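You operate a simulated robot arm through the tools that you are given. There is no shell and no other tool. Be economical: measure what you need, move in short steps, check, and stop when the job is done.

Carry out the task below with a simulated robot arm. There is one attempt and no reset: what you move stays moved.

TASK
Lift the butter box lid open.
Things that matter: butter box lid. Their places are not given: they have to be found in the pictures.

It is judged by the outcome, as a careful person would: the job done as asked, and still so three seconds after it is handed in. It fails if anything else is knocked over, pushed out of place, dropped, spilled or broken.

THE ROBOT
A 6-joint arm with a two-finger parallel gripper, fixed in place. Base frame: the origin is at the foot of the arm, x ahead of it, y to its left, z up; the work surface is at about z = 0. Lengths are in cm, angles in degrees, forces in N, time in s.
With the tool pointing down near the work surface it reaches from about 14 to 58 cm from the base axis. Its first joint turns from -66.0 to 66.0 degrees. Payload 2.1 kg.
Tool frame: the origin (TCP) lies between the finger pads and is the grasp point; the fingertips stand 3 cm ahead of it; z points along the fingers, y is the line along which they close. The gripper opens to 9.4 cm. The fingers are 2.8 cm wide and 1 cm thick; the gripper's body (5 by 9.6 cm) begins 5.5 cm behind the TCP.
Orientation is that of the tool frame in the base frame, as a unit quaternion [x, y, z, w]. With the fingers straight down and closing along the base's y, the tool's x points along the base's -x, its y along +y and its z along -z.

THE INTERFACE
- The arm moves only by the tool jog_arm. Its arguments are lists of equal length, an entry for each row: "fingers": the finger opening in cm, from 0 to 9.4; "delta_pos": the shift along the base's x, y, z in cm, a list of three; "angular": the turn, a rotation vector about the base's x, y, z in degrees, a list of three. In form: {"fingers": [fingers, ...], "delta_pos": [[dx, dy, dz], ...], "angular": [[ax, ay, az], ...]}. A call has 1 to 8 rows; each row shifts and turns the commanded pose from where the row before left it. A row lasts 0.2 s, in which the tool goes at most 5 cm and 8.6 degrees; a call with a longer step from one row to the next is refused whole, and so is a gripper value outside its range. A pose out of reach is approached as far as the arm can. The call stops where the force on the tool passes 40 N (or 10 N more than at its start, if that is more) or the arm is blocked; 0.2 s more then pass. The fingers move at their own pace (about 7.2 cm/s each) and stop on an object; they squeeze with about 27 N. The grip force told is the motor's: it shows also when the fingers shut on nothing. Time passes only in rows, and 0.2 s behind the last, so rows that do not move let the fingers close. It gives the time, the measured TCP pose, the force on the tool (base axes), the opening and the grip force at its end, in the units of the frame above (readings bear some noise).
- Cameras (640 x 400 px; columns grow to the right, rows downward): "scene" is fixed at [4.56, -36.2, 49.07]; the picture's right is [0.86, -0.51, 0.00], its down [-0.25, -0.43, -0.87] and it looks along [0.44, 0.75, -0.50] (base axes); focal length 316 px, centre (320, 200). "wrist" rides on the gripper at [-3.7, 0, -5.8] in the tool frame; the picture's right is [0.00, -1.00, 0.00], its down [0.97, 0.00, -0.24] and it looks along [0.24, 0.00, 0.97] (tool axes); focal length 218 px, centre (320, 200).
- camera(camera): a new picture of that camera. No time passes.
- locate(camera, pixels): for up to 12 pixels [column, row] of the newest picture of that camera ("zoom" is the newest enlarged one), the place [x, y, z] in the base frame of the surface seen there, good to about 0.2 cm. No time passes.
- inspect(camera, box): a new picture of the part [left, top, right, bottom] of that camera's present view, enlarged. No time passes.
- sign_off(): hands the job in; it is judged then, once.

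Work in short steps. Measure before you move; look again where a grasp or a placing could have gone wrong, and mend it. You have 60 turns and 20 pictures in all, the two below and enlarged ones among them. Open the gripper and draw the arm clear of the work before you hand the job in, unless the task says otherwise; then end with one line.

The tools are called after "Call:" as a command line: name --argument value ..., lists and objects as JSON in quotes. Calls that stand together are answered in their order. jog_arm: Moves the arm, as the interface text tells. Its arguments: {"type":"object","properties":{"fingers":{"type":"array"},"delta_pos":{"type":"array"},"angular":{"type":"array"}},"required":["fingers","delta_pos","angular"]} The other tools are called the same way: camera (camera) takes a picture; locate (camera, pixels) gives the place of the surface under pixels of a picture; inspect (camera, box) takes an enlarged picture of a part of a camera's view; sign_off () hands the job in.

At the start:

```text
time: 0.0
tcp_pos: [35.04, 5.79, 33.37]
tcp_rot: [-0.002, 1.0, 0.0, 0.0]
force: [0.4, -0.1, 0.1]
width: 9.39
finger_force: 0.0
```

scene: 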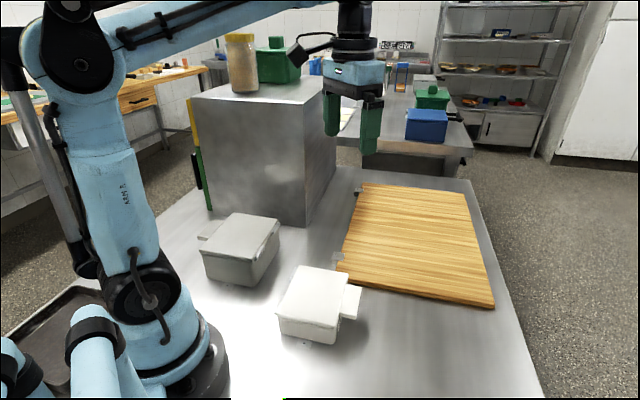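
wrist: 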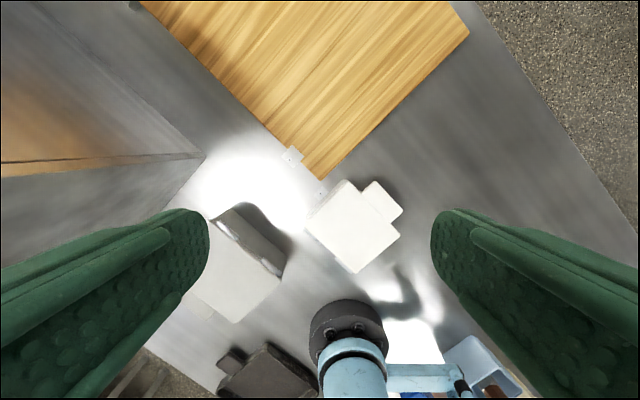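

Two boxes are visible, a grey one near (240,248) and a white one near (315,303). I enlarge both to see which is the butter box and how its lid is built.

Call:
inspect --camera "scene" --box '[180, 190, 380, 360]'

Call:
inspect --camera "wrist" --box '[180, 140, 440, 400]'

```text
2.35 times, centred on (280, 275) of scene
```

zoom: 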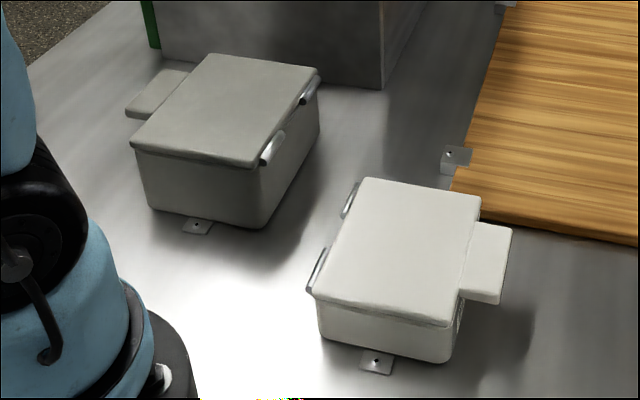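

```text
1.54 times, centred on (310, 270) of wrist
```

zoom: 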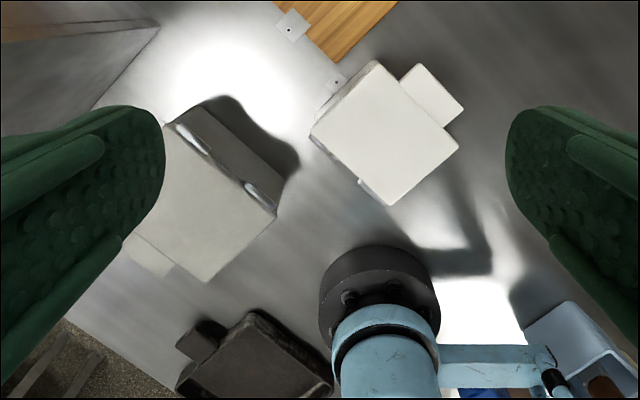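

There is print at the side under the white box's handle tab (about (325,318) scene). I enlarge that, and the grey box's visible faces, and measure.

Call:
inspect --camera "scene" --box '[270, 255, 370, 350]'

Call:
locate --camera "scene" --pixels '[[297, 267], [328, 273], [279, 312], [318, 322], [338, 290], [356, 290], [350, 315], [245, 215], [278, 221], [223, 250], [257, 259], [205, 237]]'

```text
4.21 times, centred on (320, 302) of scene
```

zoom: 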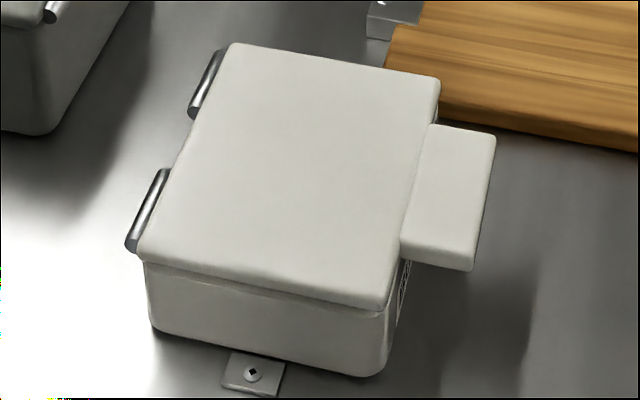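

```text
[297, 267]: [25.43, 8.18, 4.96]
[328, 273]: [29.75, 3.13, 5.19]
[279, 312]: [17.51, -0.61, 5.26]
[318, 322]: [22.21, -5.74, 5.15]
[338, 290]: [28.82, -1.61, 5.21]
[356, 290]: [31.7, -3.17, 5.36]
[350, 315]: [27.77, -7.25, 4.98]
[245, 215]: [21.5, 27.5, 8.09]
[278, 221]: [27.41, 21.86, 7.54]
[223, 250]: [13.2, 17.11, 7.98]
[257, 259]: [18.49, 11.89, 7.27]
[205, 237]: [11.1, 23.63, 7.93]
```

The white box carries a label under the tab, facing away from the scene camera. I'll yaw the tool in line with the box (‑42°) and tilt it so the wrist camera can read that face.

Call:
jog_arm --fingers '[9.4, 9.4, 9.4, 9.4, 9.4, 9.4, 9.4, 9.4]' --delta_pos '[[0.8, -3.6, -2], [0.8, -3.6, -2], [0.8, -3.6, -2], [0.8, -3.6, -2], [0.8, -3.4, -2], [0, 0, -1.5], [0, 0, -1.5], [0, 0, -1.5]]' --angular '[[0, 0, -8.4], [0, 0, -8.4], [0, 0, -8.4], [0, 0, -8.4], [0, 0, -8.4], [5.4, 5.9, 0], [5.4, 5.9, 0], [5.4, 5.9, 0]]'

Call:
jog_arm --fingers '[9.4, 9.4]' --delta_pos '[[0, 0, -1], [0, 0, -1]]' --angular '[[5.4, 5.9, 0], [5.4, 5.9, 0]]'

Call:
camera --camera "wrist"

```text
time: 1.8
tcp_pos: [38.92, -12.05, 18.71]
tcp_rot: [0.35, 0.913, 0.078, -0.194]
force: [-0.1, 1.2, 0.3]
width: 9.4
finger_force: 0.0
```

```text
time: 2.4
tcp_pos: [39.02, -11.84, 18.28]
tcp_rot: [0.348, 0.907, 0.089, -0.219]
force: [0.0, 0.2, -0.1]
width: 9.41
finger_force: 0.1
out of reach, approached as far as the arm can: row 1, 2
```

```text
14 pictures are left
```

wrist: 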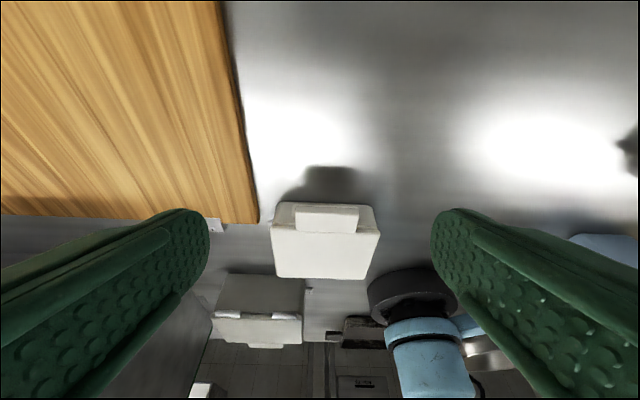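

The label face is visible above the tab at about (325,205) in the wrist view (upside down). I enlarge it.

Call:
inspect --camera "wrist" --box '[260, 170, 390, 290]'

```text
3.33 times, centred on (325, 230) of wrist
```

zoom: 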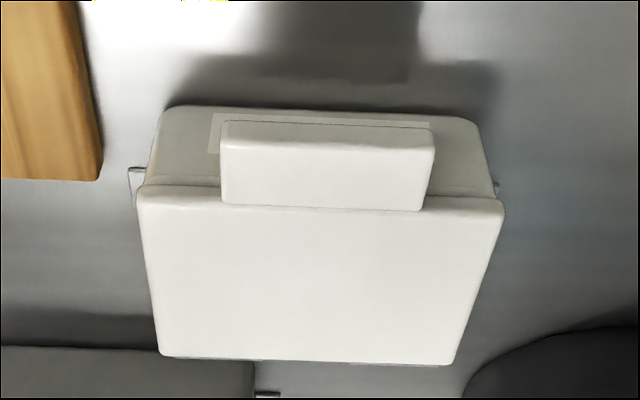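

The tab hides the label, so the camera must go lower. I check where the board edge and box are first so that the fingers clear them.

Call:
locate --camera "wrist" --pixels '[[256, 218], [235, 80], [224, 10], [245, 220], [210, 60], [300, 208], [355, 209], [325, 205], [325, 220], [298, 230], [357, 232], [372, 210]]'

```text
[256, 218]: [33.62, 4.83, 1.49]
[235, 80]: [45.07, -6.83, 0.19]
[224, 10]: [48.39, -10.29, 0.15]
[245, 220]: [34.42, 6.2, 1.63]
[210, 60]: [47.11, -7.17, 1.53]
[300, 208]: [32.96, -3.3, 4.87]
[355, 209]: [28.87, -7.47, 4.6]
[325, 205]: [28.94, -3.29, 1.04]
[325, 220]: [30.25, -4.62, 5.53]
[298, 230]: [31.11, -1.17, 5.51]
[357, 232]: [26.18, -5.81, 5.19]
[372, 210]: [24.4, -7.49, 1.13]
```

Board edge runs (33.6,4.8)→(45,-6.8), so descending here with a small shift to -x,-y is clear. I lower in steps.

Call:
jog_arm --fingers '[9.4, 9.4, 9.4]' --delta_pos '[[-0.5, -0.5, -3], [-0.3, -0.5, -3], [-0.2, 0, -2]]' --angular '[[0, 0, 0], [0, 0, 0], [0, 0, 0]]'

```text
time: 3.2
tcp_pos: [38.09, -12.76, 10.25]
tcp_rot: [0.349, 0.907, 0.09, -0.216]
force: [-0.6, -0.3, 1.2]
width: 9.4
finger_force: 0.1
```

Tracking is relative to the actual pose (tilt about 27°). I go down 4 cm more and try a bit more tilt, then look.

Call:
jog_arm --fingers '[9.4, 9.4, 9.4]' --delta_pos '[[0, 0, -2], [0, 0, -2], [0, 0, 0]]' --angular '[[0, 0, 0], [0, 0, 0], [4, 4.4, 0]]'

Call:
camera --camera "wrist"

```text
time: 4.0
tcp_pos: [38.08, -12.71, 6.23]
tcp_rot: [0.35, 0.907, 0.09, -0.216]
force: [-0.1, 0.5, -0.6]
width: 9.4
finger_force: 0.1
out of reach, approached as far as the arm can: row 3
```

```text
12 pictures are left
```

wrist: 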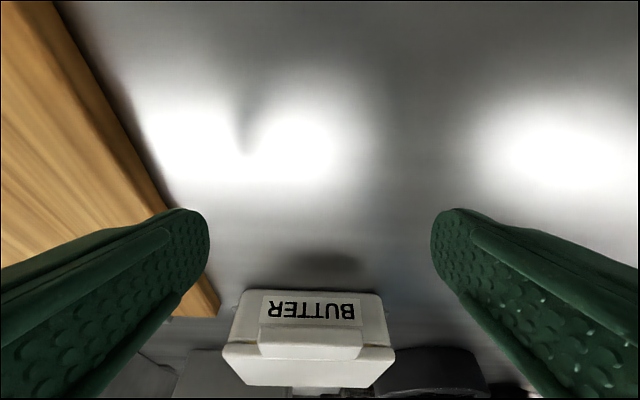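

The label reads BUTTER: this is the right box. Now I measure the tab: its top (262..362,335) and lower edge.

Call:
locate --camera "wrist" --pixels '[[262, 337], [360, 340], [262, 329], [360, 332], [310, 329], [310, 340], [262, 353], [360, 355], [310, 352], [310, 345], [226, 352], [392, 355]]'

Call:
inspect --camera "wrist" --box '[210, 280, 410, 400]'

```text
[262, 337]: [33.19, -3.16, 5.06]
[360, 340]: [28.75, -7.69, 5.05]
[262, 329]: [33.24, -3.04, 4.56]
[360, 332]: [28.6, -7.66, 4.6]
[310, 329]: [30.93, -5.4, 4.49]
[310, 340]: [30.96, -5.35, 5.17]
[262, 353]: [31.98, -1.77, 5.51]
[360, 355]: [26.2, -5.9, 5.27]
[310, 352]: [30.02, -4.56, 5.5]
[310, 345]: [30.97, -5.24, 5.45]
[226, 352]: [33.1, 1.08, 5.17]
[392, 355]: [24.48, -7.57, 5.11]
```

```text
3.20 times, centred on (310, 340) of wrist
```

zoom: 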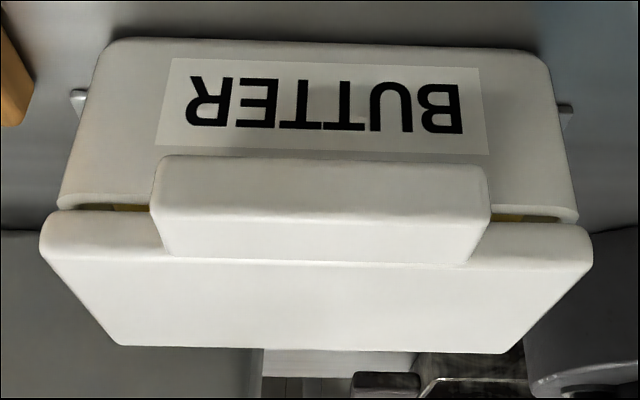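

Tab: outer edge (33.2,-3.1)–(28.7,-7.7), z 4.3–5.5, width 6.45 cm, so the hinge axis is at 45°. I rise, straighten the tool (−27°), add −3° yaw.

Call:
jog_arm --fingers '[9.4, 9.4, 9.4, 9.4, 9.4, 9.4]' --delta_pos '[[0, 0, 3], [0, 0, 3], [0, 0, 1], [-2, 2, 0], [-2, 2, 0], [-2, 2, 0]]' --angular '[[0, 0, 0], [-4.68, -4.9, 0], [-4.68, -4.9, 0], [-4.68, -4.9, 0], [-4.68, -4.9, 0], [0, 0, -2.8]]'

```text
time: 5.4
tcp_pos: [32.02, -6.89, 13.4]
tcp_rot: [0.382, 0.924, -0.001, 0.0]
force: [0.0, 0.0, 0.1]
width: 9.41
finger_force: 0.1
```

Tool is straight down at 45° yaw. I go over the grip point (30.35,-4.85) and lower to z≈9.5 to check alignment.

Call:
jog_arm --fingers '[9.4, 9.4, 9.4]' --delta_pos '[[-1.67, 2.04, 0], [0, 0, -2], [0, 0, -1.9]]' --angular '[[0, 0, 0], [0, 0, 0], [0, 0, 0]]'

Call:
camera --camera "wrist"

```text
time: 6.2
tcp_pos: [30.39, -4.91, 9.36]
tcp_rot: [0.382, 0.924, -0.002, 0.0]
force: [0.4, 0.2, 0.5]
width: 9.37
finger_force: 0.0
```

```text
10 pictures are left
```

wrist: 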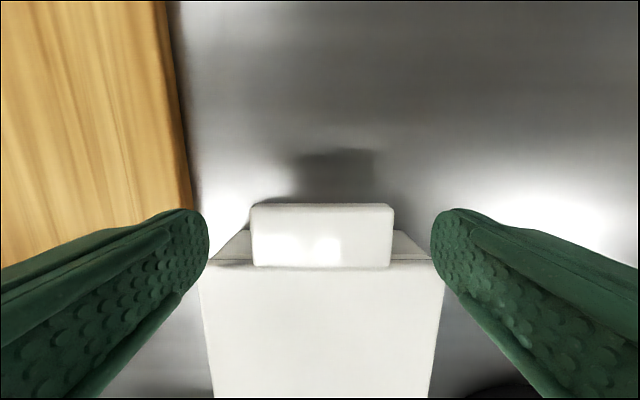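

The tab is centred (cols 251–394) and the grip point lies about 1 cm inside its outer edge, clear of the lid edge. I lower to z≈7.0 and close.

Call:
jog_arm --fingers '[9.4, 9.4, 6, 6, 6, 6]' --delta_pos '[[0, 0, -1.2], [0, 0, -1.2], [0, 0, 0], [0, 0, 0], [0, 0, 0], [0, 0, 0]]' --angular '[[0, 0, 0], [0, 0, 0], [0, 0, 0], [0, 0, 0], [0, 0, 0], [0, 0, 0]]'

```text
time: 7.6
tcp_pos: [30.3, -4.89, 6.88]
tcp_rot: [0.381, 0.925, -0.003, 0.001]
force: [-6.9, -6.6, -6.6]
width: 6.93
finger_force: 45.0
```

The fingers hold the tab (6.9 cm). I lift along the arc about the hinge (radius ≈12.3 cm) to 15° and check.

Call:
jog_arm --fingers '[5.5, 5.5, 5.5]' --delta_pos '[[-0.03, 0.03, 1.07], [-0.1, 0.1, 1.07], [-0.16, 0.16, 1.05]]' --angular '[[0, 0, 0], [0, 0, 0], [0, 0, 0]]'

Call:
camera --camera "scene"

```text
time: 8.4
tcp_pos: [30.12, -4.6, 10.19]
tcp_rot: [0.382, 0.924, -0.002, 0.001]
force: [-10.8, -8.9, -12.2]
width: 6.98
finger_force: 45.5
```

```text
9 pictures are left
```

scene: 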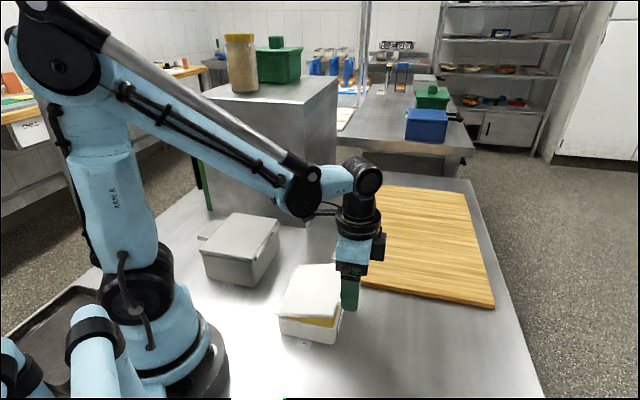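

The lid is opening. A side force of about 14 N shows the tool is slightly off-centre, so I shift a little that way and continue the arc to 43°.

Call:
jog_arm --fingers '[5.5, 5.5, 5.5, 5.5]' --delta_pos '[[-0.44, 0.24, 1.42], [-0.56, 0.36, 1.36], [-0.57, 0.57, 1.27], [-0.67, 0.67, 1.16]]' --angular '[[0, 0, 0], [0, 0, 0], [0, 0, 0], [0, 0, 0]]'

```text
time: 9.4
tcp_pos: [27.97, -2.74, 15.39]
tcp_rot: [0.381, 0.924, 0.001, 0.003]
force: [19.2, 11.7, -9.9]
width: 6.99
finger_force: 45.0
```

The side force has flipped to (+19,+12), so I undo about half that shift and check with a picture.

Call:
jog_arm --fingers '[5.5]' --delta_pos '[[0.12, 0.1, 0]]' --angular '[[0, 0, 0]]'

Call:
inspect --camera "scene" --box '[240, 200, 420, 360]'

```text
time: 9.8
tcp_pos: [28.01, -2.61, 15.39]
tcp_rot: [0.381, 0.925, 0.0, 0.001]
force: [11.0, 3.4, 2.6]
width: 6.97
finger_force: 45.2
```

```text
2.50 times, centred on (330, 280) of scene
```

zoom: 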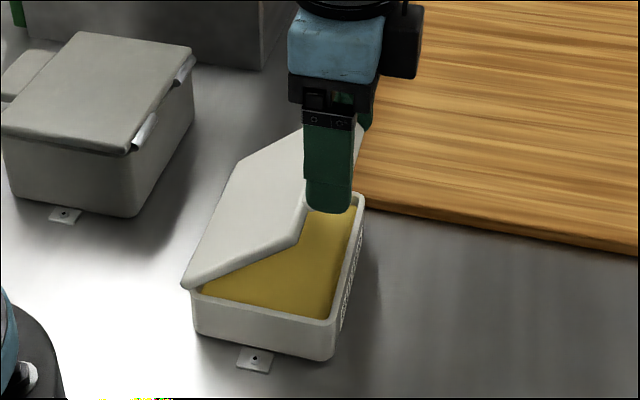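

The lid is at about 45° and the grip is holding. I continue the arc to about 71°.

Call:
jog_arm --fingers '[5.5, 5.5, 5.5, 5.5]' --delta_pos '[[-0.72, 0.79, 1.03], [-0.84, 0.86, 0.89], [-0.92, 0.92, 0.74], [-0.98, 0.98, 0.57]]' --angular '[[0, 0, 0], [0, 0, 0], [0, 0, 0], [0, 0, 0]]'

Call:
inspect --camera "scene" --box '[220, 180, 400, 360]'

```text
time: 10.8
tcp_pos: [24.67, 0.94, 18.64]
tcp_rot: [0.382, 0.924, -0.003, 0.002]
force: [7.8, -10.0, 1.6]
width: 6.96
finger_force: 45.1
```

```text
2.22 times, centred on (310, 270) of scene
```

zoom: 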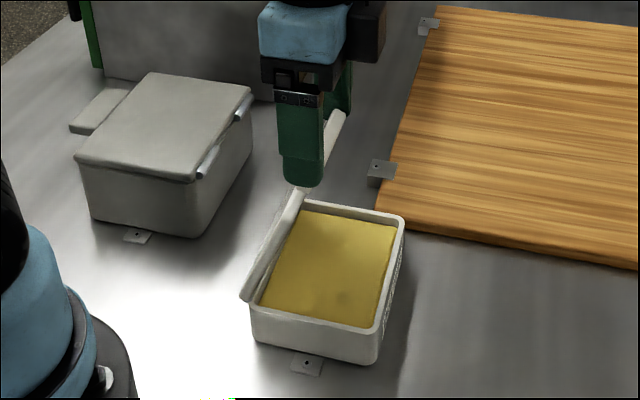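

At about 70°, all good. I continue to about 92°.

Call:
jog_arm --fingers '[5.5, 5.5, 5.5]' --delta_pos '[[-1.02, 1.02, 0.4], [-1.05, 1.05, 0.22], [-1.06, 1.06, 0.04]]' --angular '[[0, 0, 0], [0, 0, 0], [0, 0, 0]]'

```text
time: 11.6
tcp_pos: [21.38, 4.03, 19.17]
tcp_rot: [0.382, 0.924, -0.002, 0.0]
force: [6.8, -8.5, 14.2]
width: 6.97
finger_force: 44.9
```

Upward force of 14 N means my arc is slightly low; I go on to about 105° with a bit more height.

Call:
jog_arm --fingers '[5.5, 5.5]' --delta_pos '[[-1.05, 1.05, 0.05], [-1.0, 1.0, -0.25]]' --angular '[[0, 0, 0], [0, 0, 0]]'

Call:
inspect --camera "scene" --box '[180, 150, 400, 360]'

```text
time: 12.2
tcp_pos: [19.24, 6.2, 19.04]
tcp_rot: [0.381, 0.924, -0.003, 0.001]
force: [9.0, -6.9, -1.2]
width: 6.94
finger_force: 44.8
```

```text
1.90 times, centred on (290, 255) of scene
```

zoom: 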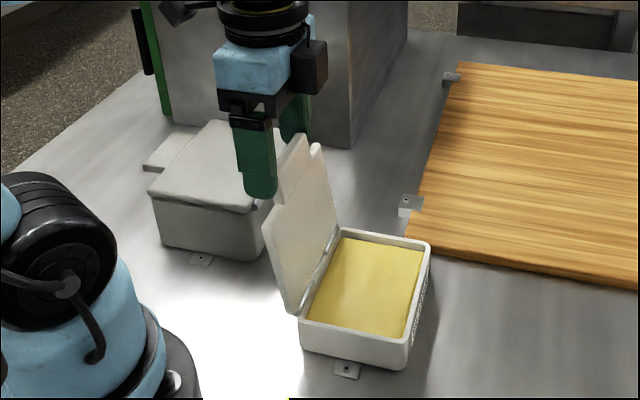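

The lid stands past vertical at about 105°, and the steady resistance suggests a friction hinge. I open the fingers slowly, then look.

Call:
jog_arm --fingers '[7.4, 8, 9.2, 9.2]' --delta_pos '[[0, 0, 0], [0, 0, 0], [0, 0, 0], [0, 0, 0]]' --angular '[[0, 0, 0], [0, 0, 0], [0, 0, 0], [0, 0, 0]]'

Call:
inspect --camera "scene" --box '[180, 150, 400, 360]'

```text
time: 13.2
tcp_pos: [19.27, 6.16, 19.04]
tcp_rot: [0.382, 0.924, -0.002, 0.0]
force: [-0.2, -1.3, 0.6]
width: 9.2
finger_force: 0.0
```

```text
1.90 times, centred on (290, 255) of scene
```

zoom: 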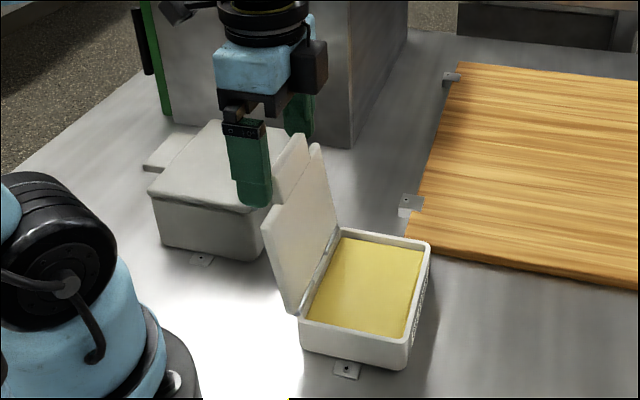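

The lid stays open with the fingers free of it. I withdraw straight up, then wait a little.

Call:
jog_arm --fingers '[9.2, 9.2, 9.2, 9.2, 9.2, 9.2, 9.2, 9.2]' --delta_pos '[[0, 0, 1.5], [0, 0, 2.5], [0, 0, 3], [0, 0, 3], [0, 0, 3], [0, 0, 0], [0, 0, 0], [0, 0, 0]]' --angular '[[0, 0, 0], [0, 0, 0], [0, 0, 0], [0, 0, 0], [0, 0, 0], [0, 0, 0], [0, 0, 0], [0, 0, 0]]'

Call:
camera --camera "scene"

```text
time: 15.0
tcp_pos: [19.42, 6.14, 32.09]
tcp_rot: [0.382, 0.924, -0.002, 0.0]
force: [0.1, 0.2, -0.4]
width: 9.2
finger_force: 0.1
```

```text
4 pictures are left
```

scene: 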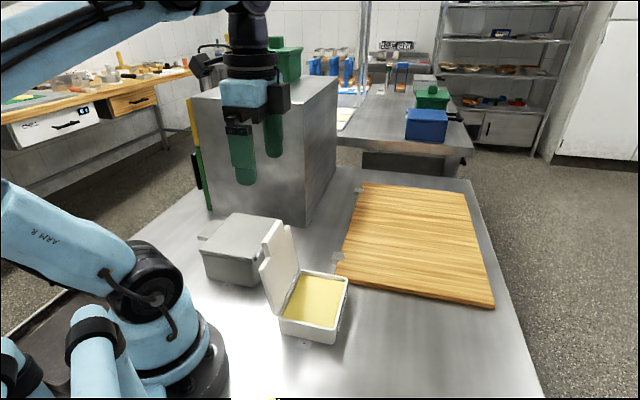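

The lid stays open at about 105°, the arm is clear and nothing else has moved. I hand in.

Call:
sign_off

```text
The job is handed in.
```

The butter box lid is open at about 105° and stayed there after I let go; the gripper is open, the arm is clear, and nothing else was moved.
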